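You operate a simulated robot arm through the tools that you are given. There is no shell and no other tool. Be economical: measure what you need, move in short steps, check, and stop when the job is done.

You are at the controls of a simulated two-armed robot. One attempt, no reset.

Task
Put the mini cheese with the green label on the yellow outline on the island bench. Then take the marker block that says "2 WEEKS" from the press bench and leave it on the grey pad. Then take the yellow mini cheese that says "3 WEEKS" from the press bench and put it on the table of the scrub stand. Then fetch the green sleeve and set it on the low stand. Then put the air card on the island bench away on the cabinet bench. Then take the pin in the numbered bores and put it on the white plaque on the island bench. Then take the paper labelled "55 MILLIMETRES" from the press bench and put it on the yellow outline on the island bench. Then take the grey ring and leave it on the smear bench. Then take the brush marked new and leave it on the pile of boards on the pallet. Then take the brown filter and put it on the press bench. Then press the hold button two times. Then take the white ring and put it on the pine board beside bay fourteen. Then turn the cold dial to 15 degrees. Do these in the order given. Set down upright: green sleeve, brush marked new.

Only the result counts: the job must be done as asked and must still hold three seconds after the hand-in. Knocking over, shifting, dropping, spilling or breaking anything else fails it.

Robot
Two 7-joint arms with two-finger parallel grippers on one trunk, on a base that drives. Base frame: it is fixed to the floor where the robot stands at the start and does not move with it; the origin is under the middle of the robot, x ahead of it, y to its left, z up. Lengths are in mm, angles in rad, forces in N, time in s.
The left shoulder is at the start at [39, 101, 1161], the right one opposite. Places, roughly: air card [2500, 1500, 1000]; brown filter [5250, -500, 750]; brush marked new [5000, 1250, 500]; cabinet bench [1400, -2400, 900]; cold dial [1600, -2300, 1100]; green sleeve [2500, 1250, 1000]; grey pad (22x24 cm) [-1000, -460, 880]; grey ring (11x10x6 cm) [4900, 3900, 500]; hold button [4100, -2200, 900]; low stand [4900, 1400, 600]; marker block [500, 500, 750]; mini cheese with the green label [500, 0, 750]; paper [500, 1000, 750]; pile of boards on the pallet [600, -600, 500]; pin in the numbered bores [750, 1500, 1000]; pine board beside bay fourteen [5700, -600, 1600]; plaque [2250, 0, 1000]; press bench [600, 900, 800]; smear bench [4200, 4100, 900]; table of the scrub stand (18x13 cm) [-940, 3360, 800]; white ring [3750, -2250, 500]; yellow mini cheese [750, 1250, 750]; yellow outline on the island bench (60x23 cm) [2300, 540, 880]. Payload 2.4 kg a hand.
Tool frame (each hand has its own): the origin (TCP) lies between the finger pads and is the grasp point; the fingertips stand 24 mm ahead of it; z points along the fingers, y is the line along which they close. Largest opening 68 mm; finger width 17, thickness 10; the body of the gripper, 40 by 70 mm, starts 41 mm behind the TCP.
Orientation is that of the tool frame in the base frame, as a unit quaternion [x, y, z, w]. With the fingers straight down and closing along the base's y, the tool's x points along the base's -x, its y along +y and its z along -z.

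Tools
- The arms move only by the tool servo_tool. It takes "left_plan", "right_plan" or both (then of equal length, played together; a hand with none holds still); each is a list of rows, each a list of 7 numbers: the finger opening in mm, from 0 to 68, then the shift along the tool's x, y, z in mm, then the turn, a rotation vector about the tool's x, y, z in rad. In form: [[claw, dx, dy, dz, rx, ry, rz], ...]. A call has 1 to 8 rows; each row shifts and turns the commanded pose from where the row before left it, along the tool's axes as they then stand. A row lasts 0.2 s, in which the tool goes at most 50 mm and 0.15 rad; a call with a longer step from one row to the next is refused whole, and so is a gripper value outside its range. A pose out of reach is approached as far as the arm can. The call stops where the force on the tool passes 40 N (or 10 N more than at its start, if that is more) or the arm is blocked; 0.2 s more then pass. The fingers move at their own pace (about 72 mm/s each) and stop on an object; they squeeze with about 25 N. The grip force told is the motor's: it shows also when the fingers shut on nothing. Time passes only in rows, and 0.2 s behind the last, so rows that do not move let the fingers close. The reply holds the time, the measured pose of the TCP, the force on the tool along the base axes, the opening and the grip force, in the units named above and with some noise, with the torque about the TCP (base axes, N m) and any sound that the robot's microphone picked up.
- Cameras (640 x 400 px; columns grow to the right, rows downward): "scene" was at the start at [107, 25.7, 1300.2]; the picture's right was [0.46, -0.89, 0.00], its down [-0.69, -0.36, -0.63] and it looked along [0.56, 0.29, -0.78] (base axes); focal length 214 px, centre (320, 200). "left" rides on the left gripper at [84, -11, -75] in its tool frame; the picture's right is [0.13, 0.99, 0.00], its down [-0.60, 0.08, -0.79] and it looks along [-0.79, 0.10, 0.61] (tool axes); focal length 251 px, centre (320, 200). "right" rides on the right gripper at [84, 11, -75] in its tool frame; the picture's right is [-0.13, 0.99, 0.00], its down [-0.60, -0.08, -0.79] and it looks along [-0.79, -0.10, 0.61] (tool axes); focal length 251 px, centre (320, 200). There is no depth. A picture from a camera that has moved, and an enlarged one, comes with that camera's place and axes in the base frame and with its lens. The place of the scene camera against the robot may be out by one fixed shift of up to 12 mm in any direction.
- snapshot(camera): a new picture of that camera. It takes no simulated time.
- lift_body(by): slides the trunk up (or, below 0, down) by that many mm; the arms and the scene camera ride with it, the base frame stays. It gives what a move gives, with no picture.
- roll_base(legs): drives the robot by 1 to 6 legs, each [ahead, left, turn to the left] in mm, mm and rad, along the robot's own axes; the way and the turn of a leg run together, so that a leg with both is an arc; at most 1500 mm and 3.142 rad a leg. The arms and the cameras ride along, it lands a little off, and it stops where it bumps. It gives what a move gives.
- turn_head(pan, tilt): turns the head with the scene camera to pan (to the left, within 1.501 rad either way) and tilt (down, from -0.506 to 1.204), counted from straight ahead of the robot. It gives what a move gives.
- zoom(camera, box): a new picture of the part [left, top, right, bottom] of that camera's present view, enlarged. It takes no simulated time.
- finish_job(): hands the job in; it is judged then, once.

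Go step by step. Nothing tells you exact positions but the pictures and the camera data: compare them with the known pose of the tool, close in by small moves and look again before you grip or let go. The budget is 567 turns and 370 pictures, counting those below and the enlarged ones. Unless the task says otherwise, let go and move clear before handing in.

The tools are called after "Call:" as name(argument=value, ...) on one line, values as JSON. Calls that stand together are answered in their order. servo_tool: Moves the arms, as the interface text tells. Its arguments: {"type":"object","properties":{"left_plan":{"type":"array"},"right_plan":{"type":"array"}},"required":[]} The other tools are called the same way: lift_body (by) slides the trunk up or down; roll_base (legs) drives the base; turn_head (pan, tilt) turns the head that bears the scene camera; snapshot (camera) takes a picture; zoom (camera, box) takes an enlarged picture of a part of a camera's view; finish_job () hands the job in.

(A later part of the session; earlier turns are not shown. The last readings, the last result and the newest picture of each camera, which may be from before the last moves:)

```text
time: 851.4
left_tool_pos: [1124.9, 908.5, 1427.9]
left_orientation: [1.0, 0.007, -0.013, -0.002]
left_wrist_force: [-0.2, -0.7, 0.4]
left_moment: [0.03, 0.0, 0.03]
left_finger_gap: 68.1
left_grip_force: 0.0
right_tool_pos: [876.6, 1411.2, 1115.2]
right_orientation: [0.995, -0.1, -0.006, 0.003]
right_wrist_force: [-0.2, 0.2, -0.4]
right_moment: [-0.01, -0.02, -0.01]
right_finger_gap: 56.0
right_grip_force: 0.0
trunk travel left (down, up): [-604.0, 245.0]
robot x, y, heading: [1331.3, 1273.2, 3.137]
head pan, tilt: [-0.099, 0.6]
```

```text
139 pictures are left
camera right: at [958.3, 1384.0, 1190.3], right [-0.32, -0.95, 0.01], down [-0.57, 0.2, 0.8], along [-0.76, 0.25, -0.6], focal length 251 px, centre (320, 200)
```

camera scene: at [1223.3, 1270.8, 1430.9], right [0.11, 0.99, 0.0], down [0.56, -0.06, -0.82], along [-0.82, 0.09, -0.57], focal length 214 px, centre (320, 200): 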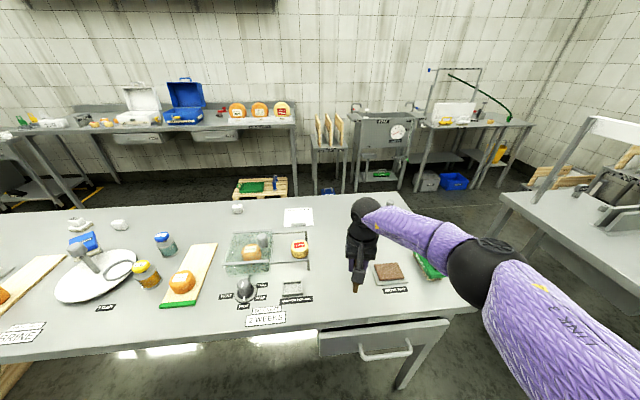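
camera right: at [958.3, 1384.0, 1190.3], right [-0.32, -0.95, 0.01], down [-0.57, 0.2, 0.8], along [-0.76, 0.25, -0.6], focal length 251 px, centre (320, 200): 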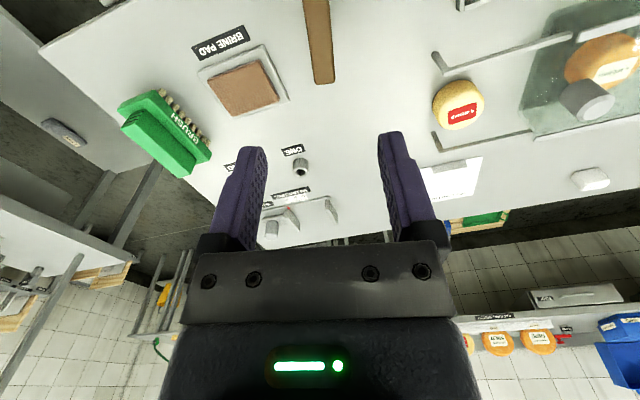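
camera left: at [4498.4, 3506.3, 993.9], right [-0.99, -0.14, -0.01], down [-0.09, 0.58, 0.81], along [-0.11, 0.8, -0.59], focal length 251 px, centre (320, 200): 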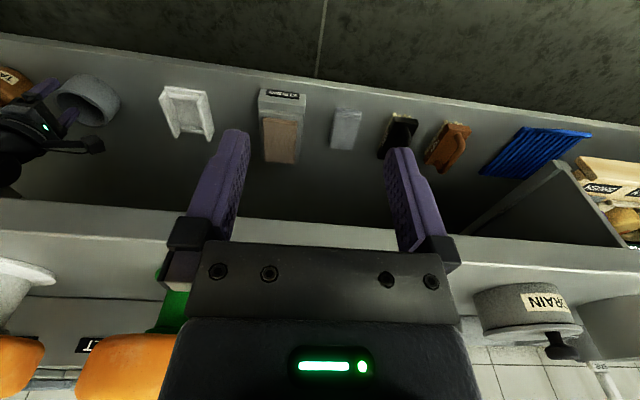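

Filter placed. Next the hold button on the south bench. Straighten the tool and drive there.

Call:
roll_base(legs=[[-220, 0, 0], [0, 1350, 0], [0, 1270, 0], [-1450, 0, 0], [-1050, 0, 0], [0, 0, 1.57]])

Call:
servo_tool(right_plan=[[30, 0, 20, 0, 0, 0, -0.09], [0, 0, 20, 0, 0, 0, -0.09]])

Call:
turn_head(pan=0.0, tilt=0.5)

Call:
snapshot(camera="scene")

```text
time: 881.1
left_tool_pos: [4433.0, -1506.7, 1427.4]
left_orientation: [0.691, 0.723, -0.01, 0.008]
left_wrist_force: [0.0, 0.5, 0.9]
left_moment: [-0.02, 0.01, -0.01]
left_finger_gap: 67.9
left_grip_force: 0.0
right_tool_pos: [3937.5, -1769.3, 1116.8]
right_orientation: [0.765, 0.644, 0.0, 0.006]
right_wrist_force: [-0.6, 0.3, -0.7]
right_moment: [0.02, -0.01, -0.02]
right_finger_gap: 55.9
right_grip_force: 0.1
trunk travel left (down, up): [-604.0, 245.0]
robot x, y, heading: [4062.5, -1312.0, -1.547]
head pan, tilt: [-0.099, 0.6]
```

```text
time: 881.7
left_tool_pos: [4433.0, -1508.2, 1428.2]
left_orientation: [0.692, 0.722, -0.01, 0.008]
left_wrist_force: [-0.2, -0.5, 0.2]
left_moment: [0.0, -0.01, 0.03]
left_finger_gap: 67.9
left_grip_force: 0.1
right_tool_pos: [3977.4, -1775.3, 1116.1]
right_orientation: [0.703, 0.711, -0.001, 0.007]
right_wrist_force: [-0.1, 0.1, 0.7]
right_moment: [-0.01, -0.03, 0.02]
right_finger_gap: 0.0
right_grip_force: 15.3
trunk travel left (down, up): [-604.0, 245.0]
robot x, y, heading: [4066.3, -1311.8, -1.551]
head pan, tilt: [-0.099, 0.6]
```

```text
time: 882.3
left_tool_pos: [4432.8, -1505.3, 1428.7]
left_orientation: [0.691, 0.722, -0.01, 0.008]
left_wrist_force: [0.2, -0.2, 0.0]
left_moment: [0.0, -0.03, 0.02]
left_finger_gap: 67.7
left_grip_force: 0.2
right_tool_pos: [3976.1, -1773.8, 1114.9]
right_orientation: [0.705, 0.71, -0.002, 0.006]
right_wrist_force: [-0.4, 0.7, -0.6]
right_moment: [0.04, 0.02, -0.03]
right_finger_gap: 0.0
right_grip_force: 23.5
trunk travel left (down, up): [-604.0, 245.0]
robot x, y, heading: [4066.4, -1312.6, -1.548]
head pan, tilt: [0.0, 0.499]
```

```text
138 pictures are left
camera scene: at [4072.3, -1426.5, 1563.8], right [-1.0, -0.02, 0.0], down [-0.01, 0.48, -0.88], along [0.02, -0.88, -0.48], focal length 214 px, centre (320, 200)
```

scene: 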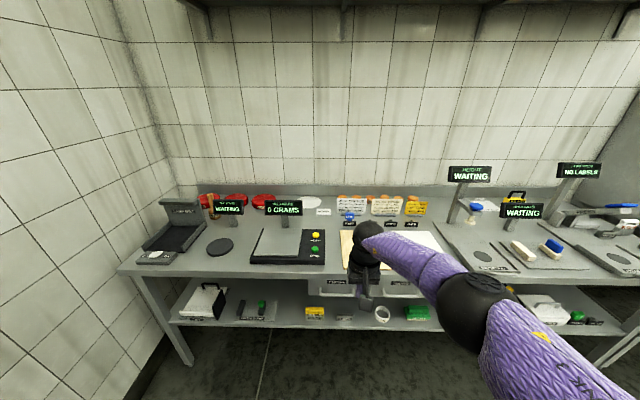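

Call:
zoom(camera="scene", box=[230, 190, 350, 275])

Call:
zoom(camera="scene", box=[290, 275, 450, 345])

Call:
zoom(camera="scene", box=[130, 180, 270, 275])

```text
4.71 times, centred on (290, 232) of scene
camera zoom: at [4072.3, -1426.5, 1563.8], right [-1.0, -0.02, 0.0], down [-0.01, 0.48, -0.88], along [0.02, -0.88, -0.48], focal length 1009 px, centre (461, 47)
```

zoom: 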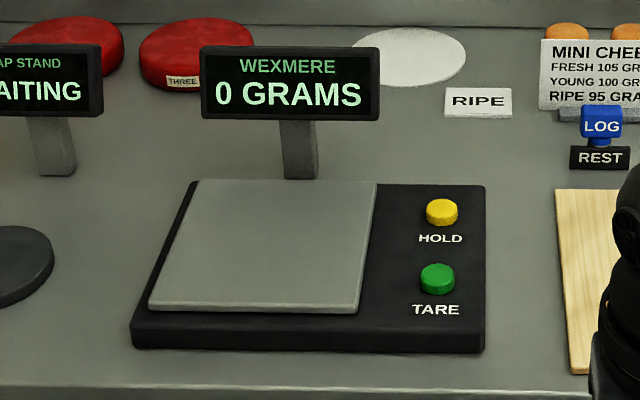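

```text
4.00 times, centred on (370, 310) of scene
camera zoom: at [4072.3, -1426.5, 1563.8], right [-1.0, -0.02, 0.0], down [-0.01, 0.48, -0.88], along [0.02, -0.88, -0.48], focal length 858 px, centre (120, -240)
```

zoom: 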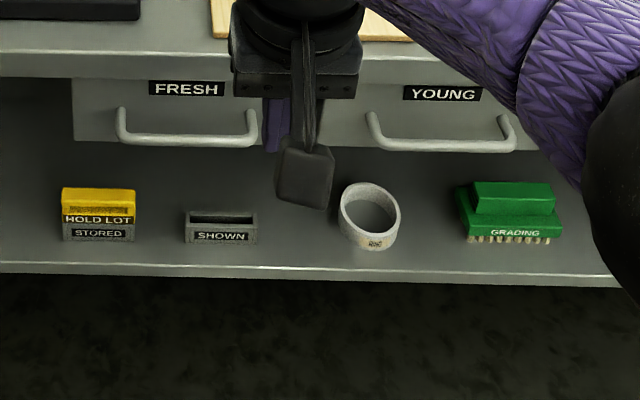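

```text
4.21 times, centred on (200, 228) of scene
camera zoom: at [4072.3, -1426.5, 1563.8], right [-1.0, -0.02, 0.0], down [-0.01, 0.48, -0.88], along [0.02, -0.88, -0.48], focal length 903 px, centre (825, 84)
```

zoom: 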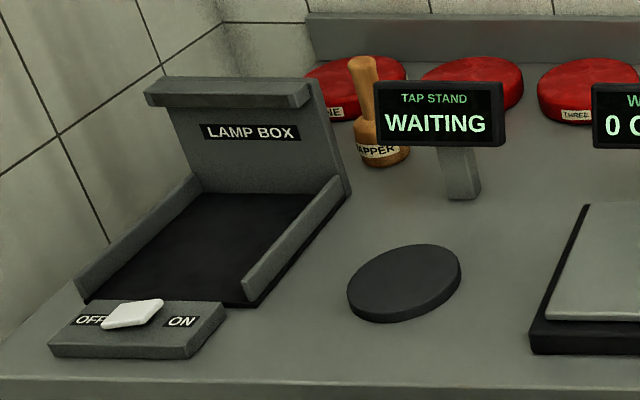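

HOLD is the yellow button at about [4112, −2271]. Move closer with closed fingers.

Call:
roll_base(legs=[[0, 0, -0.022], [400, 143, 0]])

Call:
snapshot(camera="right")

Call:
snapshot(camera="scene")

```text
time: 885.3
left_tool_pos: [4573.2, -1915.0, 1427.8]
left_orientation: [0.699, 0.715, -0.01, 0.009]
left_wrist_force: [-0.2, 0.2, -0.6]
left_moment: [0.01, -0.01, 0.02]
left_finger_gap: 67.9
left_grip_force: 0.0
right_tool_pos: [4112.0, -2174.5, 1115.9]
right_orientation: [0.711, 0.703, 0.0, 0.006]
right_wrist_force: [0.2, 0.2, -1.0]
right_moment: [0.01, 0.02, 0.04]
right_finger_gap: 0.1
right_grip_force: 23.3
trunk travel left (down, up): [-604.0, 245.0]
robot x, y, heading: [4210.1, -1715.2, -1.566]
head pan, tilt: [0.0, 0.499]
```

```text
134 pictures are left
camera right: at [4123.3, -2090.0, 1190.6], right [0.99, -0.14, 0.01], down [-0.09, -0.6, 0.8], along [-0.11, -0.79, -0.6], focal length 251 px, centre (320, 200)
```

right: 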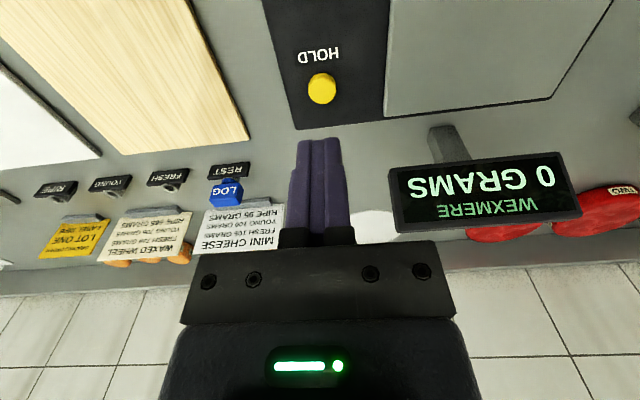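

```text
133 pictures are left
camera scene: at [4214.0, -1827.8, 1563.8], right [-1.0, 0.0, 0.0], down [0.0, 0.48, -0.88], along [0.0, -0.88, -0.48], focal length 214 px, centre (320, 200)
```

scene: 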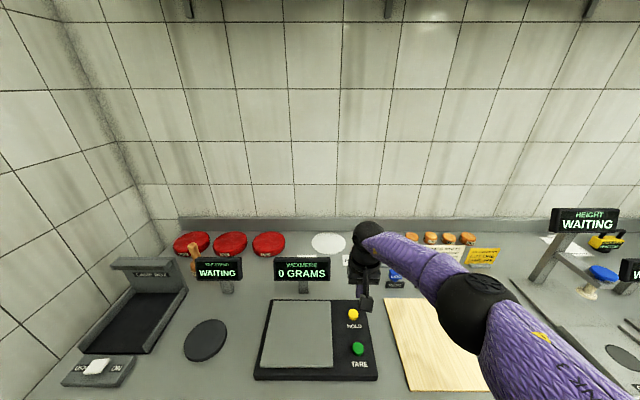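

Call:
roll_base(legs=[[55, -5, 0]])

Call:
lift_body(by=-110)

Call:
snapshot(camera="right")

```text
time: 886.2
left_tool_pos: [4568.0, -1971.0, 1427.3]
left_orientation: [0.699, 0.715, -0.01, 0.008]
left_wrist_force: [0.5, -0.4, 1.0]
left_moment: [0.0, 0.0, 0.03]
left_finger_gap: 67.9
left_grip_force: 0.1
right_tool_pos: [4105.3, -2229.2, 1115.8]
right_orientation: [0.711, 0.703, 0.0, 0.006]
right_wrist_force: [-0.4, 0.0, 0.0]
right_moment: [0.05, 0.0, -0.03]
right_finger_gap: 0.0
right_grip_force: 23.9
trunk travel left (down, up): [-604.0, 245.0]
robot x, y, heading: [4203.6, -1770.7, -1.573]
head pan, tilt: [0.0, 0.499]
```

```text
time: 887.7
left_tool_pos: [4568.2, -1969.1, 1318.4]
left_orientation: [0.698, 0.716, -0.011, 0.009]
left_wrist_force: [0.0, -0.1, -0.7]
left_moment: [-0.01, 0.04, 0.0]
left_finger_gap: 67.9
left_grip_force: 0.0
right_tool_pos: [4106.1, -2227.7, 1005.4]
right_orientation: [0.711, 0.703, -0.002, 0.007]
right_wrist_force: [0.7, -0.2, -0.1]
right_moment: [-0.01, 0.0, 0.0]
right_finger_gap: 0.2
right_grip_force: 23.4
trunk travel left (down, up): [-494.0, 355.0]
robot x, y, heading: [4202.6, -1768.4, -1.566]
head pan, tilt: [0.0, 0.499]
```

```text
132 pictures are left
camera right: at [4118.2, -2144.3, 1080.9], right [0.99, -0.14, 0.01], down [-0.09, -0.59, 0.8], along [-0.11, -0.79, -0.6], focal length 251 px, centre (320, 200)
```

right: 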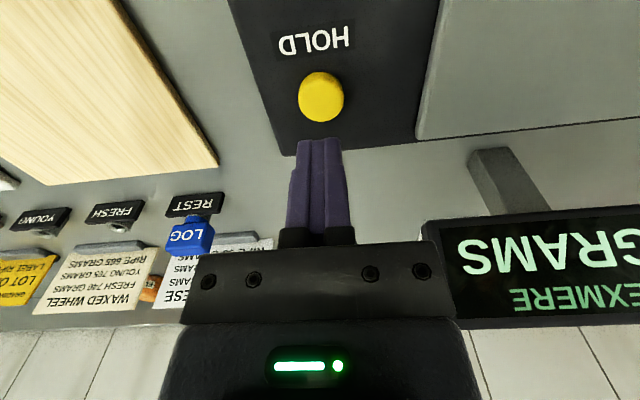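

Call:
roll_base(legs=[[12, 0, 0]])

Call:
lift_body(by=-40)

Call:
snapshot(camera="right")

Call:
zoom(camera="scene", box=[290, 250, 410, 370])

```text
time: 888.4
left_tool_pos: [4568.3, -1982.9, 1318.0]
left_orientation: [0.699, 0.715, -0.01, 0.008]
left_wrist_force: [0.6, -0.3, 0.1]
left_moment: [0.01, 0.0, 0.04]
left_finger_gap: 68.0
left_grip_force: 0.1
right_tool_pos: [4106.1, -2241.4, 1006.4]
right_orientation: [0.711, 0.704, 0.0, 0.006]
right_wrist_force: [0.6, 0.2, -0.5]
right_moment: [0.01, -0.02, 0.01]
right_finger_gap: 0.2
right_grip_force: 23.6
trunk travel left (down, up): [-494.0, 355.0]
robot x, y, heading: [4198.4, -1779.5, -1.566]
head pan, tilt: [0.0, 0.499]
```

```text
time: 889.2
left_tool_pos: [4567.5, -1980.7, 1279.6]
left_orientation: [0.698, 0.716, -0.011, 0.008]
left_wrist_force: [-0.4, -0.8, -0.1]
left_moment: [0.0, 0.0, -0.01]
left_finger_gap: 67.9
left_grip_force: 0.0
right_tool_pos: [4106.9, -2240.5, 966.2]
right_orientation: [0.712, 0.703, -0.002, 0.007]
right_wrist_force: [-0.1, -0.5, 0.5]
right_moment: [0.04, 0.01, 0.0]
right_finger_gap: 0.0
right_grip_force: 23.4
trunk travel left (down, up): [-454.0, 395.0]
robot x, y, heading: [4202.6, -1780.4, -1.566]
head pan, tilt: [0.0, 0.499]
```

```text
131 pictures are left
camera right: at [4118.4, -2156.5, 1040.9], right [0.99, -0.14, 0.01], down [-0.09, -0.59, 0.8], along [-0.11, -0.79, -0.6], focal length 251 px, centre (320, 200)
```

right: 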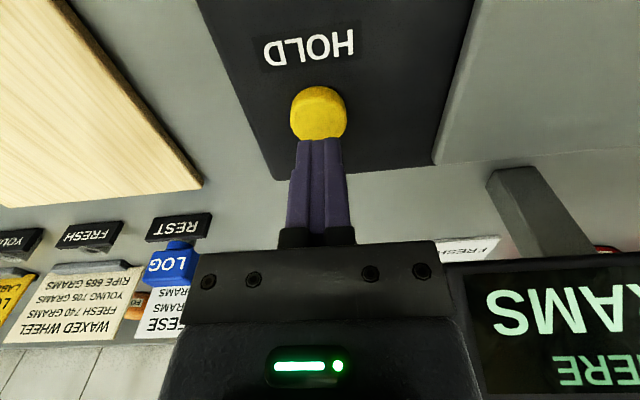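

```text
3.33 times, centred on (350, 310) of scene
camera zoom: at [4209.0, -1904.9, 1413.4], right [-1.0, 0.0, 0.0], down [0.0, 0.48, -0.88], along [0.0, -0.88, -0.48], focal length 715 px, centre (220, -167)
```

zoom: 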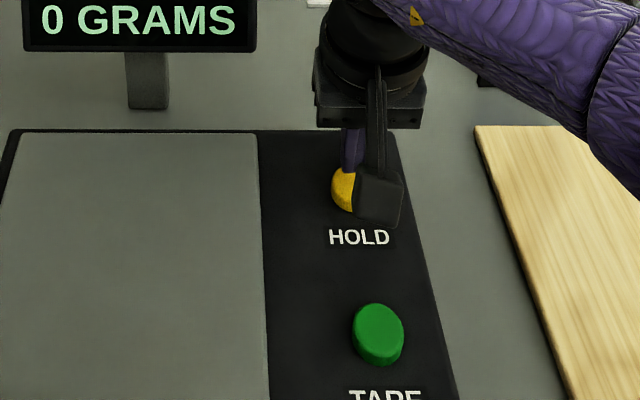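

Tips are above HOLD. Descend gently until contact.

Call:
servo_tool(right_plan=[[0, 0, 0, 6, 0, 0, 0], [0, 0, 0, 6, 0, 0, 0], [0, 0, 0, 5, 0, 0, 0], [0, 0, 0, 4, 0, 0, 0], [0, 0, 0, 0, 0, 0, 0]])

Call:
zoom(camera="right", box=[260, 60, 400, 170])

```text
time: 890.5
left_tool_pos: [4568.1, -1982.0, 1278.8]
left_orientation: [0.699, 0.715, -0.01, 0.008]
left_wrist_force: [0.0, 0.2, 0.1]
left_moment: [0.01, 0.0, 0.02]
left_finger_gap: 67.9
left_grip_force: 0.1
right_tool_pos: [4106.9, -2241.6, 945.8]
right_orientation: [0.711, 0.703, -0.001, 0.006]
right_wrist_force: [-0.3, -1.1, 1.9]
right_moment: [-0.03, -0.01, -0.02]
right_finger_gap: 0.1
right_grip_force: 23.7
trunk travel left (down, up): [-454.0, 395.0]
robot x, y, heading: [4203.4, -1780.3, -1.569]
head pan, tilt: [0.0, 0.499]
heard: click
```

```text
3.64 times, centred on (330, 115) of right
camera zoom: at [4118.2, -2156.8, 1019.7], right [0.99, -0.14, 0.01], down [-0.09, -0.59, 0.8], along [-0.11, -0.79, -0.6], focal length 914 px, centre (284, 509)
```

zoom: 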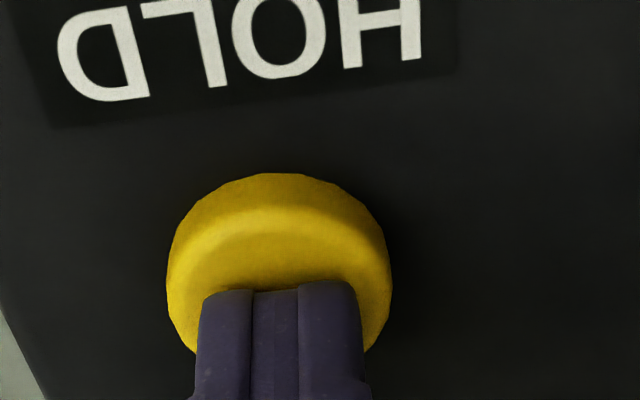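

Click heard: one press. Rise to release, then press once more.

Call:
servo_tool(right_plan=[[0, 0, 0, -8, 0, 0, 0], [0, 0, 0, -8, 0, 0, 0], [0, 0, 0, -6, 0, 0, 0], [0, 0, 0, 0, 0, 0, 0]])

Call:
servo_tool(right_plan=[[0, 0, 0, 7, 0, 0, 0], [0, 0, 0, 7, 0, 0, 0], [0, 0, 0, 4, 0, 0, 0], [0, 0, 0, 4, 0, 0, 0], [0, 0, 0, 0, 0, 0, 0]])

Call:
servo_tool(right_plan=[[0, 0, 0, -10, 0, 0, 0], [0, 0, 0, -20, 0, 0, 0], [0, 0, 0, -20, 0, 0, 0]])

Call:
snapshot(camera="scene")

```text
time: 891.5
left_tool_pos: [4568.7, -1982.6, 1279.0]
left_orientation: [0.699, 0.715, -0.01, 0.008]
left_wrist_force: [-0.4, -0.7, -0.2]
left_moment: [-0.02, 0.0, 0.01]
left_finger_gap: 68.4
left_grip_force: 0.0
right_tool_pos: [4105.2, -2241.0, 967.4]
right_orientation: [0.711, 0.703, 0.0, 0.007]
right_wrist_force: [-0.1, -0.2, 0.5]
right_moment: [0.02, 0.01, 0.03]
right_finger_gap: 0.0
right_grip_force: 23.3
trunk travel left (down, up): [-454.0, 395.0]
robot x, y, heading: [4205.3, -1776.7, -1.563]
head pan, tilt: [0.0, 0.499]
```

```text
time: 892.6
left_tool_pos: [4567.7, -1981.5, 1279.4]
left_orientation: [0.698, 0.716, -0.011, 0.008]
left_wrist_force: [0.4, 0.8, -0.3]
left_moment: [0.02, 0.01, 0.04]
left_finger_gap: 68.0
left_grip_force: 0.1
right_tool_pos: [4106.5, -2240.4, 944.7]
right_orientation: [0.711, 0.703, -0.002, 0.006]
right_wrist_force: [0.1, -0.1, 2.1]
right_moment: [-0.02, 0.01, -0.01]
right_finger_gap: 0.0
right_grip_force: 23.4
trunk travel left (down, up): [-454.0, 395.0]
robot x, y, heading: [4205.3, -1781.6, -1.567]
head pan, tilt: [0.0, 0.499]
heard: click
```

```text
time: 893.5
left_tool_pos: [4566.1, -1980.9, 1279.7]
left_orientation: [0.698, 0.716, -0.011, 0.009]
left_wrist_force: [0.0, 0.0, 0.6]
left_moment: [-0.01, 0.0, -0.02]
left_finger_gap: 68.0
left_grip_force: 0.0
right_tool_pos: [4106.7, -2239.7, 996.5]
right_orientation: [0.712, 0.703, 0.0, 0.006]
right_wrist_force: [-0.6, 0.0, -0.1]
right_moment: [0.0, 0.0, 0.0]
right_finger_gap: 0.2
right_grip_force: 23.3
trunk travel left (down, up): [-454.0, 395.0]
robot x, y, heading: [4204.0, -1779.0, -1.567]
head pan, tilt: [0.0, 0.499]
```

```text
128 pictures are left
camera scene: at [4209.0, -1905.0, 1413.4], right [-1.0, 0.0, 0.0], down [0.0, 0.48, -0.88], along [0.0, -0.88, -0.48], focal length 214 px, centre (320, 200)
```

scene: 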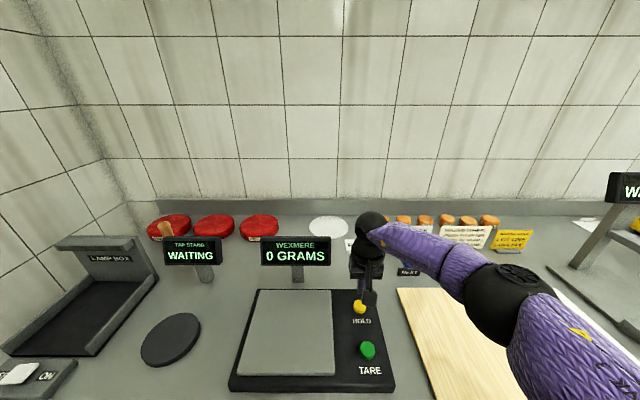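

Two presses registered. Next the white ring on the lower shelf: back off, turn the tool 90°, and line up.

Call:
lift_body(by=100)

Call:
roll_base(legs=[[-360, 0, 0], [0, -342, -0.004]])

Call:
servo_tool(right_plan=[[30, 0, 0, 0, 0, 0, 0.15], [30, 0, 0, 0, 0, 0, 0.15], [30, 0, 0, 0, 0, 0, 0.15], [30, 0, 0, 0, 0, 0, 0.15], [30, 0, 0, 0, 0, 0, 0.15], [30, 0, 0, 0, 0, 0, 0.15], [30, 0, 0, 0, 0, 0, 0.15], [30, 0, 0, 0, 0, 0, 0.15]])

Call:
servo_tool(right_plan=[[40, 0, 0, 0, 0, 0, 0.15], [40, 0, 0, 0, 0, 0, 0.15], [40, 0, 0, 0, 0, 0, 0.07]])

Call:
lift_body(by=-400)

Call:
snapshot(camera="scene")

Call:
snapshot(camera="right")

```text
time: 894.8
left_tool_pos: [4567.6, -1982.4, 1379.5]
left_orientation: [0.699, 0.715, -0.01, 0.008]
left_wrist_force: [0.8, 0.3, -0.2]
left_moment: [0.01, 0.0, -0.01]
left_finger_gap: 68.2
left_grip_force: 0.0
right_tool_pos: [4107.1, -2239.9, 1095.2]
right_orientation: [0.712, 0.702, 0.0, 0.005]
right_wrist_force: [0.5, 0.2, 0.3]
right_moment: [0.01, -0.02, -0.02]
right_finger_gap: 0.1
right_grip_force: 23.8
trunk travel left (down, up): [-554.0, 295.0]
robot x, y, heading: [4203.1, -1778.9, -1.568]
head pan, tilt: [0.0, 0.499]
```

```text
time: 898.9
left_tool_pos: [4221.2, -1623.9, 1379.8]
left_orientation: [0.703, 0.712, -0.01, 0.008]
left_wrist_force: [-0.3, 0.2, 0.7]
left_moment: [-0.02, -0.02, 0.03]
left_finger_gap: 67.9
left_grip_force: 0.0
right_tool_pos: [3756.6, -1879.0, 1095.0]
right_orientation: [0.715, 0.699, -0.002, 0.006]
right_wrist_force: [0.9, -0.8, -0.4]
right_moment: [-0.01, 0.01, 0.03]
right_finger_gap: 0.1
right_grip_force: 23.6
trunk travel left (down, up): [-554.0, 295.0]
robot x, y, heading: [3860.0, -1420.0, -1.575]
head pan, tilt: [0.0, 0.499]
```

```text
time: 900.7
left_tool_pos: [4220.9, -1624.6, 1378.3]
left_orientation: [0.702, 0.712, -0.01, 0.008]
left_wrist_force: [0.0, -0.6, -0.4]
left_moment: [0.0, -0.04, -0.02]
left_finger_gap: 67.9
left_grip_force: 0.0
right_tool_pos: [3757.7, -1878.9, 1095.4]
right_orientation: [0.985, 0.174, 0.002, 0.006]
right_wrist_force: [-1.0, -0.4, 0.1]
right_moment: [-0.02, 0.03, -0.01]
right_finger_gap: 30.0
right_grip_force: 0.0
trunk travel left (down, up): [-554.0, 295.0]
robot x, y, heading: [3858.6, -1422.1, -1.578]
head pan, tilt: [0.0, 0.499]
```

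```text
time: 901.5
left_tool_pos: [4220.6, -1625.3, 1378.4]
left_orientation: [0.702, 0.712, -0.01, 0.008]
left_wrist_force: [0.0, -0.1, -0.3]
left_moment: [-0.02, 0.01, -0.01]
left_finger_gap: 67.7
left_grip_force: 0.0
right_tool_pos: [3756.5, -1879.9, 1094.1]
right_orientation: [1.0, -0.01, 0.003, 0.005]
right_wrist_force: [0.2, 0.5, 0.8]
right_moment: [0.02, -0.02, -0.04]
right_finger_gap: 40.0
right_grip_force: 0.0
trunk travel left (down, up): [-554.0, 295.0]
robot x, y, heading: [3858.0, -1422.1, -1.577]
head pan, tilt: [0.0, 0.499]
```

```text
time: 905.4
left_tool_pos: [4220.7, -1624.8, 979.0]
left_orientation: [0.701, 0.713, -0.011, 0.008]
left_wrist_force: [-0.3, 0.4, -0.3]
left_moment: [-0.03, 0.0, -0.02]
left_finger_gap: 67.9
left_grip_force: 0.0
right_tool_pos: [3757.1, -1878.9, 694.9]
right_orientation: [1.0, -0.009, 0.004, 0.006]
right_wrist_force: [0.1, -0.3, -0.6]
right_moment: [0.02, -0.01, 0.0]
right_finger_gap: 39.9
right_grip_force: 0.0
trunk travel left (down, up): [-154.0, 695.0]
robot x, y, heading: [3861.1, -1419.6, -1.577]
head pan, tilt: [0.0, 0.499]
```

```text
127 pictures are left
camera scene: at [3862.9, -1605.2, 1109.5], right [-1.0, 0.01, 0.0], down [0.0, 0.48, -0.88], along [-0.01, -0.88, -0.48], focal length 214 px, centre (320, 200)
```

scene: 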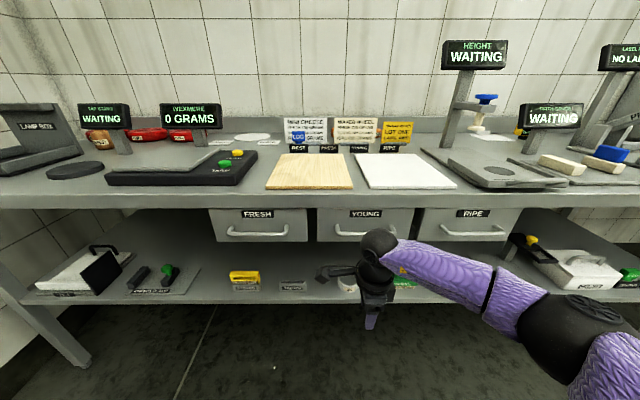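

```text
126 pictures are left
camera right: at [3841.1, -1891.3, 771.3], right [-0.15, -0.99, 0.01], down [-0.61, 0.1, 0.79], along [-0.78, 0.11, -0.62], focal length 251 px, centre (320, 200)
```

right: 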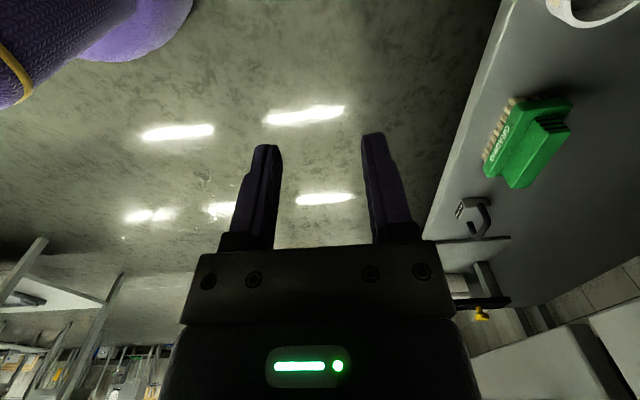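

Drawers hang low over the shelf, so I'll use the normal orientation with the tool pitched forward ~40° and pinch the ring's side wall.

Call:
servo_tool(right_plan=[[40, 0, 0, 0, 0, 0, -0.15], [40, 0, 0, 0, 0, 0, -0.15], [40, 0, 0, 0, 0, 0, -0.15], [40, 0, 0, 0, 0, 0, -0.15], [40, 0, 0, 0, 0, 0, -0.15], [40, 0, 0, 0, 0, 0, -0.15], [40, 0, 0, 0, 0, 0, -0.15], [40, 0, 0, 0, 0, 0, -0.15]])

Call:
servo_tool(right_plan=[[40, 0, 0, 0, 0, 0, -0.15], [40, 0, 0, 0, 0, 0, -0.15], [40, 0, 0, 0, 0, 0, -0.07], [40, 0, 0, 0, 0, -0.14, 0], [40, 0, 0, 0, 0, -0.14, 0], [40, 0, 0, 0, 0, -0.14, 0], [40, 0, 0, 0, 0, -0.14, 0], [40, 0, 0, 0, 0, -0.14, 0]])

Call:
snapshot(camera="right")

Call:
snapshot(camera="scene")

```text
time: 907.2
left_tool_pos: [4220.9, -1623.7, 977.7]
left_orientation: [0.702, 0.712, -0.011, 0.009]
left_wrist_force: [-0.7, -0.6, 0.1]
left_moment: [0.01, -0.02, -0.02]
left_finger_gap: 68.0
left_grip_force: 0.0
right_tool_pos: [3758.4, -1878.9, 696.0]
right_orientation: [0.83, 0.558, -0.001, 0.006]
right_wrist_force: [0.8, 0.3, -0.7]
right_moment: [0.02, -0.02, 0.02]
right_finger_gap: 40.0
right_grip_force: 0.0
trunk travel left (down, up): [-154.0, 695.0]
robot x, y, heading: [3857.0, -1421.7, -1.576]
head pan, tilt: [0.0, 0.499]
```

```text
time: 909.0
left_tool_pos: [4222.1, -1624.7, 977.5]
left_orientation: [0.702, 0.712, -0.011, 0.008]
left_wrist_force: [0.0, 0.4, 0.1]
left_moment: [0.02, 0.01, -0.01]
left_finger_gap: 68.0
left_grip_force: 0.1
right_tool_pos: [3757.0, -1878.2, 696.3]
right_orientation: [0.671, 0.654, -0.246, 0.247]
right_wrist_force: [-1.0, -0.3, 0.6]
right_moment: [-0.01, -0.04, 0.01]
right_finger_gap: 40.2
right_grip_force: 0.0
trunk travel left (down, up): [-154.0, 695.0]
robot x, y, heading: [3858.1, -1414.8, -1.578]
head pan, tilt: [0.0, 0.499]
```

```text
125 pictures are left
camera right: at [3771.4, -1767.1, 697.6], right [0.99, -0.12, 0.09], down [-0.09, 0.06, 0.99], along [-0.12, -0.99, 0.05], focal length 251 px, centre (320, 200)
```

right: 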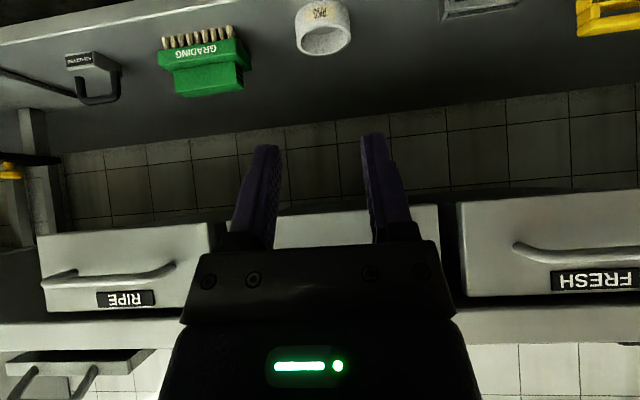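

```text
124 pictures are left
camera scene: at [3863.0, -1605.2, 1109.4], right [-1.0, 0.01, 0.0], down [0.0, 0.48, -0.88], along [-0.01, -0.88, -0.48], focal length 214 px, centre (320, 200)
```

scene: 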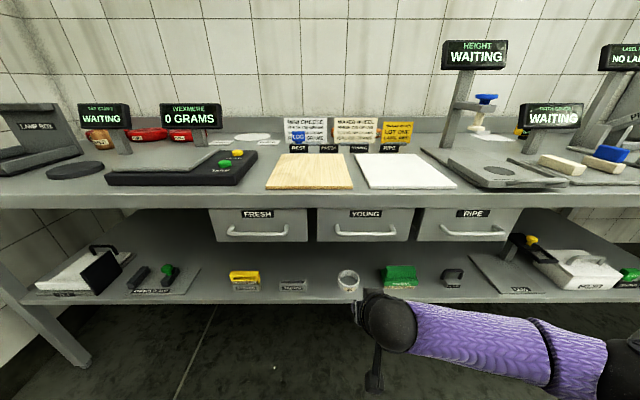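

Call:
zoom(camera="right", box=[250, 0, 400, 80])

Call:
zoom(camera="scene", box=[290, 240, 410, 320])

```text
4.27 times, centred on (325, 40) of right
camera zoom: at [3771.4, -1767.1, 697.6], right [0.99, -0.12, 0.09], down [-0.09, 0.06, 0.99], along [-0.12, -0.99, 0.05], focal length 1073 px, centre (299, 883)
```

zoom: 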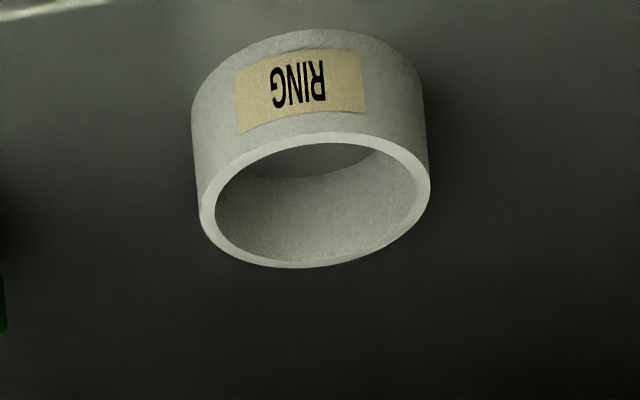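

```text
5.00 times, centred on (350, 280) of scene
camera zoom: at [3863.0, -1605.2, 1109.4], right [-1.0, 0.01, 0.0], down [0.0, 0.48, -0.88], along [-0.01, -0.88, -0.48], focal length 1072 px, centre (170, -200)
```

zoom: 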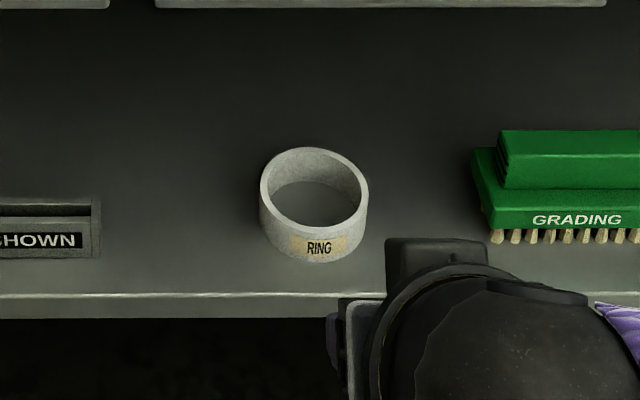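

White ring: centre ≈[3755, −2141], Ø≈76, top ≈490, wall ≈5 mm. I'll pinch its left (x≈3790) wall. Reduce tilt slightly, lower, and approach.

Call:
servo_tool(right_plan=[[40, 0, 0, 0, 0, 0.15, 0], [40, 0, 0, 0, 0, 0, 0]])

Call:
lift_body(by=-145)

Call:
roll_base(legs=[[150, 34, 0.007]])

Call:
snapshot(camera="right")

Call:
snapshot(camera="scene")

```text
time: 909.6
left_tool_pos: [4221.5, -1624.1, 977.7]
left_orientation: [0.702, 0.712, -0.01, 0.008]
left_wrist_force: [-0.1, -1.0, 0.7]
left_moment: [0.0, 0.0, -0.01]
left_finger_gap: 68.0
left_grip_force: 0.0
right_tool_pos: [3757.5, -1879.0, 695.0]
right_orientation: [0.687, 0.672, -0.195, 0.194]
right_wrist_force: [-0.7, 0.1, -0.2]
right_moment: [0.02, 0.0, 0.0]
right_finger_gap: 39.9
right_grip_force: 0.1
trunk travel left (down, up): [-154.0, 695.0]
robot x, y, heading: [3859.5, -1422.6, -1.576]
head pan, tilt: [0.0, 0.499]
```

```text
time: 911.3
left_tool_pos: [4222.0, -1624.8, 833.6]
left_orientation: [0.702, 0.712, -0.011, 0.008]
left_wrist_force: [0.6, -0.2, 0.1]
left_moment: [0.05, 0.01, 0.0]
left_finger_gap: 68.1
left_grip_force: 0.0
right_tool_pos: [3757.6, -1878.1, 550.0]
right_orientation: [0.687, 0.672, -0.195, 0.196]
right_wrist_force: [0.8, -0.1, -0.7]
right_moment: [0.02, 0.0, 0.0]
right_finger_gap: 40.1
right_grip_force: 0.0
trunk travel left (down, up): [-9.0, 840.0]
robot x, y, heading: [3865.5, -1421.9, -1.574]
head pan, tilt: [0.0, 0.499]
```

```text
time: 912.7
left_tool_pos: [4256.5, -1771.1, 833.4]
left_orientation: [0.7, 0.714, -0.011, 0.008]
left_wrist_force: [-0.6, -0.3, -0.5]
left_moment: [-0.02, -0.01, -0.03]
left_finger_gap: 68.1
left_grip_force: 0.0
right_tool_pos: [3794.6, -2027.6, 550.5]
right_orientation: [0.685, 0.674, -0.195, 0.196]
right_wrist_force: [0.0, -0.2, 0.2]
right_moment: [-0.02, 0.01, -0.01]
right_finger_gap: 40.0
right_grip_force: 0.1
trunk travel left (down, up): [-9.0, 840.0]
robot x, y, heading: [3896.7, -1568.3, -1.572]
head pan, tilt: [0.0, 0.499]
```

```text
121 pictures are left
camera right: at [3806.8, -1918.2, 569.5], right [0.99, -0.12, 0.07], down [-0.09, -0.09, 0.99], along [-0.12, -0.99, -0.1], focal length 251 px, centre (320, 200)
```

right: 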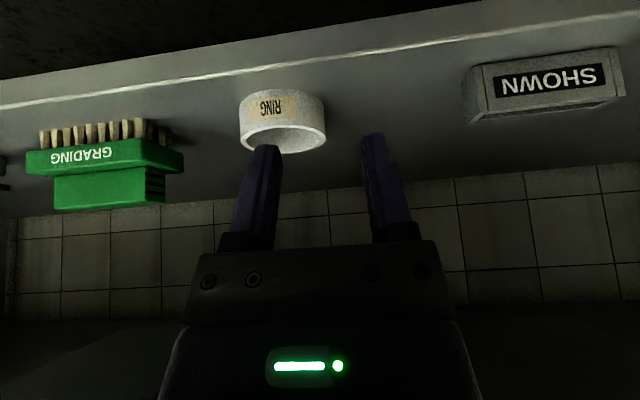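

```text
120 pictures are left
camera scene: at [3897.7, -1804.1, 958.6], right [-1.0, 0.0, 0.0], down [0.0, 0.48, -0.88], along [0.0, -0.88, -0.48], focal length 214 px, centre (320, 200)
```

scene: 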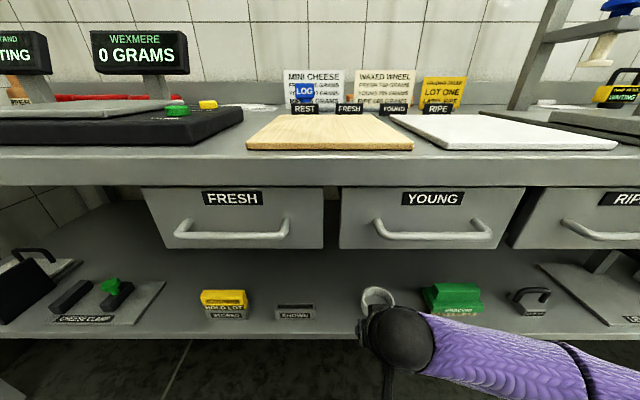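

Call:
roll_base(legs=[[102, -7, 0]])

Call:
snapshot(camera="right")

```text
time: 913.8
left_tool_pos: [4248.6, -1872.1, 833.3]
left_orientation: [0.7, 0.714, -0.01, 0.008]
left_wrist_force: [-0.2, 0.0, -0.4]
left_moment: [0.01, -0.01, 0.03]
left_finger_gap: 67.9
left_grip_force: 0.1
right_tool_pos: [3787.3, -2130.7, 550.0]
right_orientation: [0.684, 0.675, -0.194, 0.196]
right_wrist_force: [0.9, -0.2, 1.1]
right_moment: [0.01, 0.06, -0.02]
right_finger_gap: 39.9
right_grip_force: 0.0
trunk travel left (down, up): [-9.0, 840.0]
robot x, y, heading: [3889.5, -1666.4, -1.569]
head pan, tilt: [0.0, 0.499]
```

```text
119 pictures are left
camera right: at [3799.9, -2019.5, 569.5], right [0.99, -0.12, 0.07], down [-0.09, -0.09, 0.99], along [-0.12, -0.99, -0.1], focal length 251 px, centre (320, 200)
```

right: 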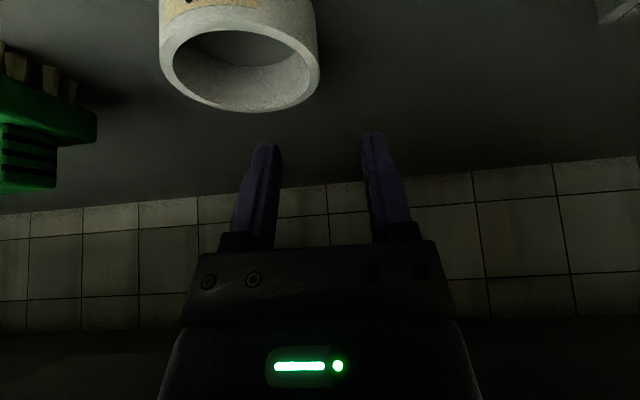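

Wall aligned (x≈3788). Lower straight down by arm.

Call:
servo_tool(right_plan=[[40, 5.2, 0, 8.5, 0, 0, 0], [40, 5.2, 0, 8.5, 0, 0, 0], [40, 5.2, 0, 8.5, 0, 0, 0], [40, 0, 0, 0, 0, 0, 0]])

Call:
snapshot(camera="right")

```text
time: 914.8
left_tool_pos: [4248.9, -1872.3, 833.9]
left_orientation: [0.699, 0.715, -0.011, 0.008]
left_wrist_force: [-0.6, 1.0, 0.1]
left_moment: [-0.01, 0.01, 0.02]
left_finger_gap: 68.0
left_grip_force: 0.0
right_tool_pos: [3787.0, -2129.3, 518.9]
right_orientation: [0.685, 0.674, -0.195, 0.196]
right_wrist_force: [0.1, -0.4, 0.0]
right_moment: [0.0, 0.02, 0.03]
right_finger_gap: 40.0
right_grip_force: 0.0
trunk travel left (down, up): [-9.0, 840.0]
robot x, y, heading: [3884.7, -1671.0, -1.575]
head pan, tilt: [0.0, 0.499]
```

```text
118 pictures are left
camera right: at [3800.3, -2020.0, 539.4], right [0.99, -0.12, 0.08], down [-0.09, -0.09, 0.99], along [-0.12, -0.99, -0.1], focal length 251 px, centre (320, 200)
```

right: 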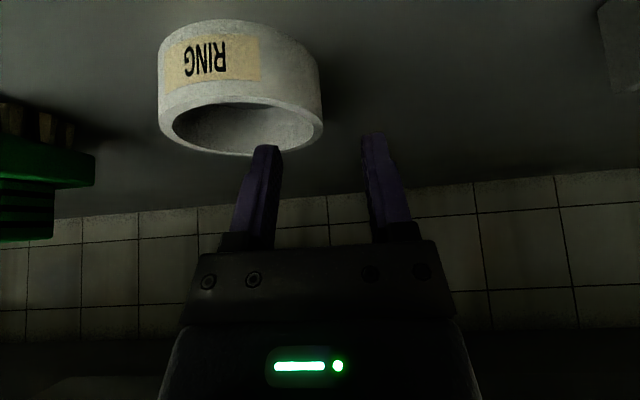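

Call:
servo_tool(right_plan=[[40, 5.2, 0, 8.5, 0, 0, 0], [40, 5.2, 0, 8.5, 0, 0, 0], [40, 3, 0, 5, 0, 0, 0], [40, 0, 0, 0, 0, 0, 0]])

Call:
snapshot(camera="right")

```text
time: 915.8
left_tool_pos: [4249.2, -1872.6, 834.4]
left_orientation: [0.699, 0.715, -0.01, 0.008]
left_wrist_force: [0.8, 0.5, -0.5]
left_moment: [0.0, 0.01, 0.0]
left_finger_gap: 67.9
left_grip_force: 0.0
right_tool_pos: [3789.1, -2130.0, 495.0]
right_orientation: [0.684, 0.675, -0.195, 0.198]
right_wrist_force: [-0.5, -0.1, -0.6]
right_moment: [0.0, -0.02, 0.01]
right_finger_gap: 39.9
right_grip_force: 0.0
trunk travel left (down, up): [-9.0, 840.0]
robot x, y, heading: [3887.0, -1669.6, -1.567]
head pan, tilt: [0.0, 0.499]
```

```text
117 pictures are left
camera right: at [3800.5, -2020.3, 513.7], right [0.99, -0.12, 0.07], down [-0.09, -0.09, 0.99], along [-0.12, -0.99, -0.1], focal length 251 px, centre (320, 200)
```

right: 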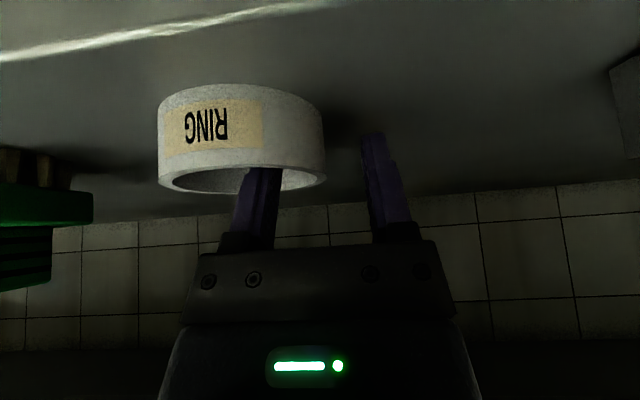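

Call:
servo_tool(right_plan=[[40, 2, 0, 3.5, 0, 0, 0], [20, 0, 0, 0, 0, 0, 0], [0, 0, 0, 0, 0, 0, 0], [0, 0, 0, 0, 0, 0, 0], [0, 0, 0, 0, 0, 0, 0]])

Call:
servo_tool(right_plan=[[0, -5.2, 0, -8.5, 0, 0, 0], [0, -5.2, 0, -8.5, 0, 0, 0], [0, -5.2, 0, -8.5, 0, 0, 0]])

Call:
snapshot(camera="right")

```text
time: 917.0
left_tool_pos: [4248.1, -1873.0, 833.9]
left_orientation: [0.7, 0.714, -0.009, 0.008]
left_wrist_force: [0.1, -0.6, -0.1]
left_moment: [-0.01, 0.0, -0.02]
left_finger_gap: 68.0
left_grip_force: 0.2
right_tool_pos: [3787.3, -2131.4, 490.5]
right_orientation: [0.685, 0.674, -0.196, 0.197]
right_wrist_force: [0.1, 0.1, 2.1]
right_moment: [0.08, 0.07, 0.03]
right_finger_gap: 9.2
right_grip_force: 25.4
trunk travel left (down, up): [-9.0, 840.0]
robot x, y, heading: [3889.7, -1665.1, -1.574]
head pan, tilt: [0.0, 0.499]
```

```text
time: 917.8
left_tool_pos: [4248.9, -1872.7, 833.9]
left_orientation: [0.7, 0.714, -0.011, 0.008]
left_wrist_force: [0.1, 0.5, 0.4]
left_moment: [-0.01, 0.04, -0.01]
left_finger_gap: 68.1
left_grip_force: 0.0
right_tool_pos: [3787.3, -2129.9, 520.6]
right_orientation: [0.685, 0.675, -0.193, 0.196]
right_wrist_force: [0.0, 0.3, -0.4]
right_moment: [0.0, -0.03, 0.03]
right_finger_gap: 9.0
right_grip_force: 24.8
trunk travel left (down, up): [-9.0, 840.0]
robot x, y, heading: [3884.8, -1669.5, -1.57]
head pan, tilt: [0.0, 0.499]
```

```text
116 pictures are left
camera right: at [3799.9, -2020.1, 539.9], right [0.99, -0.12, 0.08], down [-0.09, -0.09, 0.99], along [-0.12, -0.99, -0.1], focal length 251 px, centre (320, 200)
```

right: 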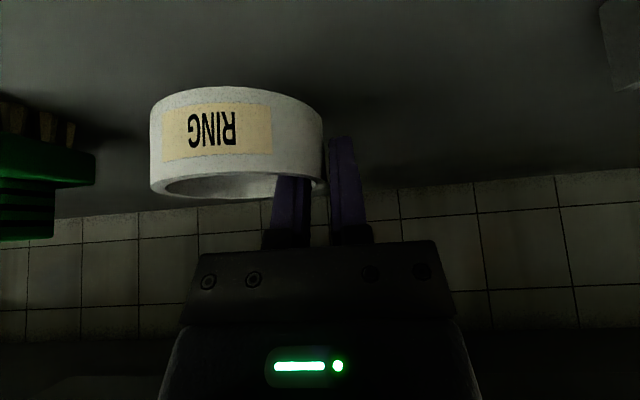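

Ring held level. Back out, then drive to the rack with bay FOURTEEN.

Call:
roll_base(legs=[[-450, 0, 0]])

Call:
lift_body(by=400)

Call:
roll_base(legs=[[-1400, 0, 0], [0, 1430, 0]])

Call:
lift_body(by=300)

Call:
turn_head(pan=0.3, tilt=0.0)

Call:
snapshot(camera="scene")

```text
time: 920.5
left_tool_pos: [4248.1, -1422.7, 833.5]
left_orientation: [0.7, 0.714, -0.011, 0.008]
left_wrist_force: [-0.1, -1.0, 0.5]
left_moment: [0.04, 0.0, 0.02]
left_finger_gap: 68.1
left_grip_force: 0.0
right_tool_pos: [3786.8, -1679.2, 520.6]
right_orientation: [0.685, 0.674, -0.195, 0.197]
right_wrist_force: [-0.4, -0.1, -0.4]
right_moment: [0.0, -0.02, 0.04]
right_finger_gap: 9.1
right_grip_force: 25.2
trunk travel left (down, up): [-9.0, 840.0]
robot x, y, heading: [3887.9, -1222.4, -1.573]
head pan, tilt: [0.0, 0.499]
```

```text
time: 924.4
left_tool_pos: [4249.7, -1422.7, 1232.1]
left_orientation: [0.699, 0.715, -0.01, 0.009]
left_wrist_force: [0.4, 0.7, 0.2]
left_moment: [0.05, -0.01, 0.01]
left_finger_gap: 67.9
left_grip_force: 0.1
right_tool_pos: [3787.6, -1680.1, 920.1]
right_orientation: [0.685, 0.674, -0.195, 0.196]
right_wrist_force: [0.3, -0.6, -0.2]
right_moment: [0.01, -0.03, -0.03]
right_finger_gap: 9.1
right_grip_force: 25.4
trunk travel left (down, up): [-409.0, 440.0]
robot x, y, heading: [3883.6, -1216.7, -1.57]
head pan, tilt: [0.0, 0.499]
```

```text
time: 938.0
left_tool_pos: [5681.9, -45.0, 1233.3]
left_orientation: [0.705, 0.71, -0.01, 0.008]
left_wrist_force: [1.0, -0.2, -0.4]
left_moment: [-0.03, 0.0, -0.01]
left_finger_gap: 67.9
left_grip_force: 0.1
right_tool_pos: [5217.2, -297.0, 919.8]
right_orientation: [0.69, 0.669, -0.196, 0.195]
right_wrist_force: [-0.3, 0.3, -0.7]
right_moment: [-0.02, -0.02, 0.04]
right_finger_gap: 9.0
right_grip_force: 24.6
trunk travel left (down, up): [-409.0, 440.0]
robot x, y, heading: [5322.0, 161.4, -1.583]
head pan, tilt: [0.0, 0.499]
```

```text
time: 941.0
left_tool_pos: [5682.8, -45.7, 1533.4]
left_orientation: [0.705, 0.709, -0.011, 0.008]
left_wrist_force: [-0.2, 0.5, 0.2]
left_moment: [0.04, 0.01, -0.01]
left_finger_gap: 67.9
left_grip_force: 0.1
right_tool_pos: [5216.2, -297.3, 1220.0]
right_orientation: [0.689, 0.67, -0.196, 0.196]
right_wrist_force: [0.4, -0.4, -0.4]
right_moment: [0.0, -0.03, -0.01]
right_finger_gap: 8.9
right_grip_force: 24.9
trunk travel left (down, up): [-709.0, 140.0]
robot x, y, heading: [5324.3, 159.7, -1.583]
head pan, tilt: [0.0, 0.499]
```

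```text
time: 942.0
left_tool_pos: [5682.4, -45.9, 1533.0]
left_orientation: [0.705, 0.709, -0.011, 0.008]
left_wrist_force: [0.6, -0.6, 0.1]
left_moment: [-0.01, -0.02, 0.04]
left_finger_gap: 68.1
left_grip_force: 0.1
right_tool_pos: [5216.4, -297.5, 1220.8]
right_orientation: [0.69, 0.669, -0.197, 0.195]
right_wrist_force: [0.2, 0.7, -0.1]
right_moment: [0.03, -0.03, -0.03]
right_finger_gap: 9.1
right_grip_force: 25.1
trunk travel left (down, up): [-709.0, 140.0]
robot x, y, heading: [5323.2, 161.8, -1.585]
head pan, tilt: [0.3, 0.0]
```

```text
115 pictures are left
camera scene: at [5351.7, 55.4, 1714.9], right [-0.96, -0.28, 0.0], down [0.0, 0.0, -1.0], along [0.28, -0.96, 0.0], focal length 214 px, centre (320, 200)
```

scene: 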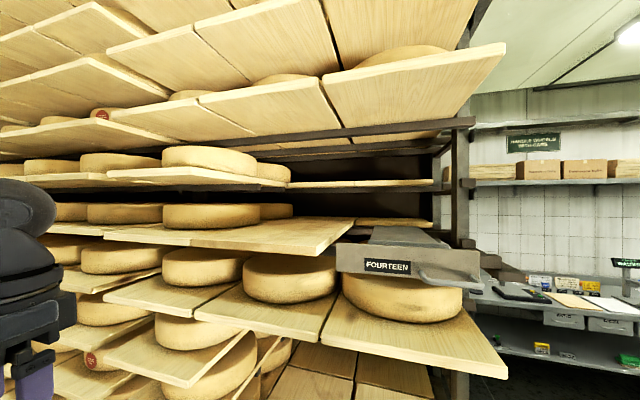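

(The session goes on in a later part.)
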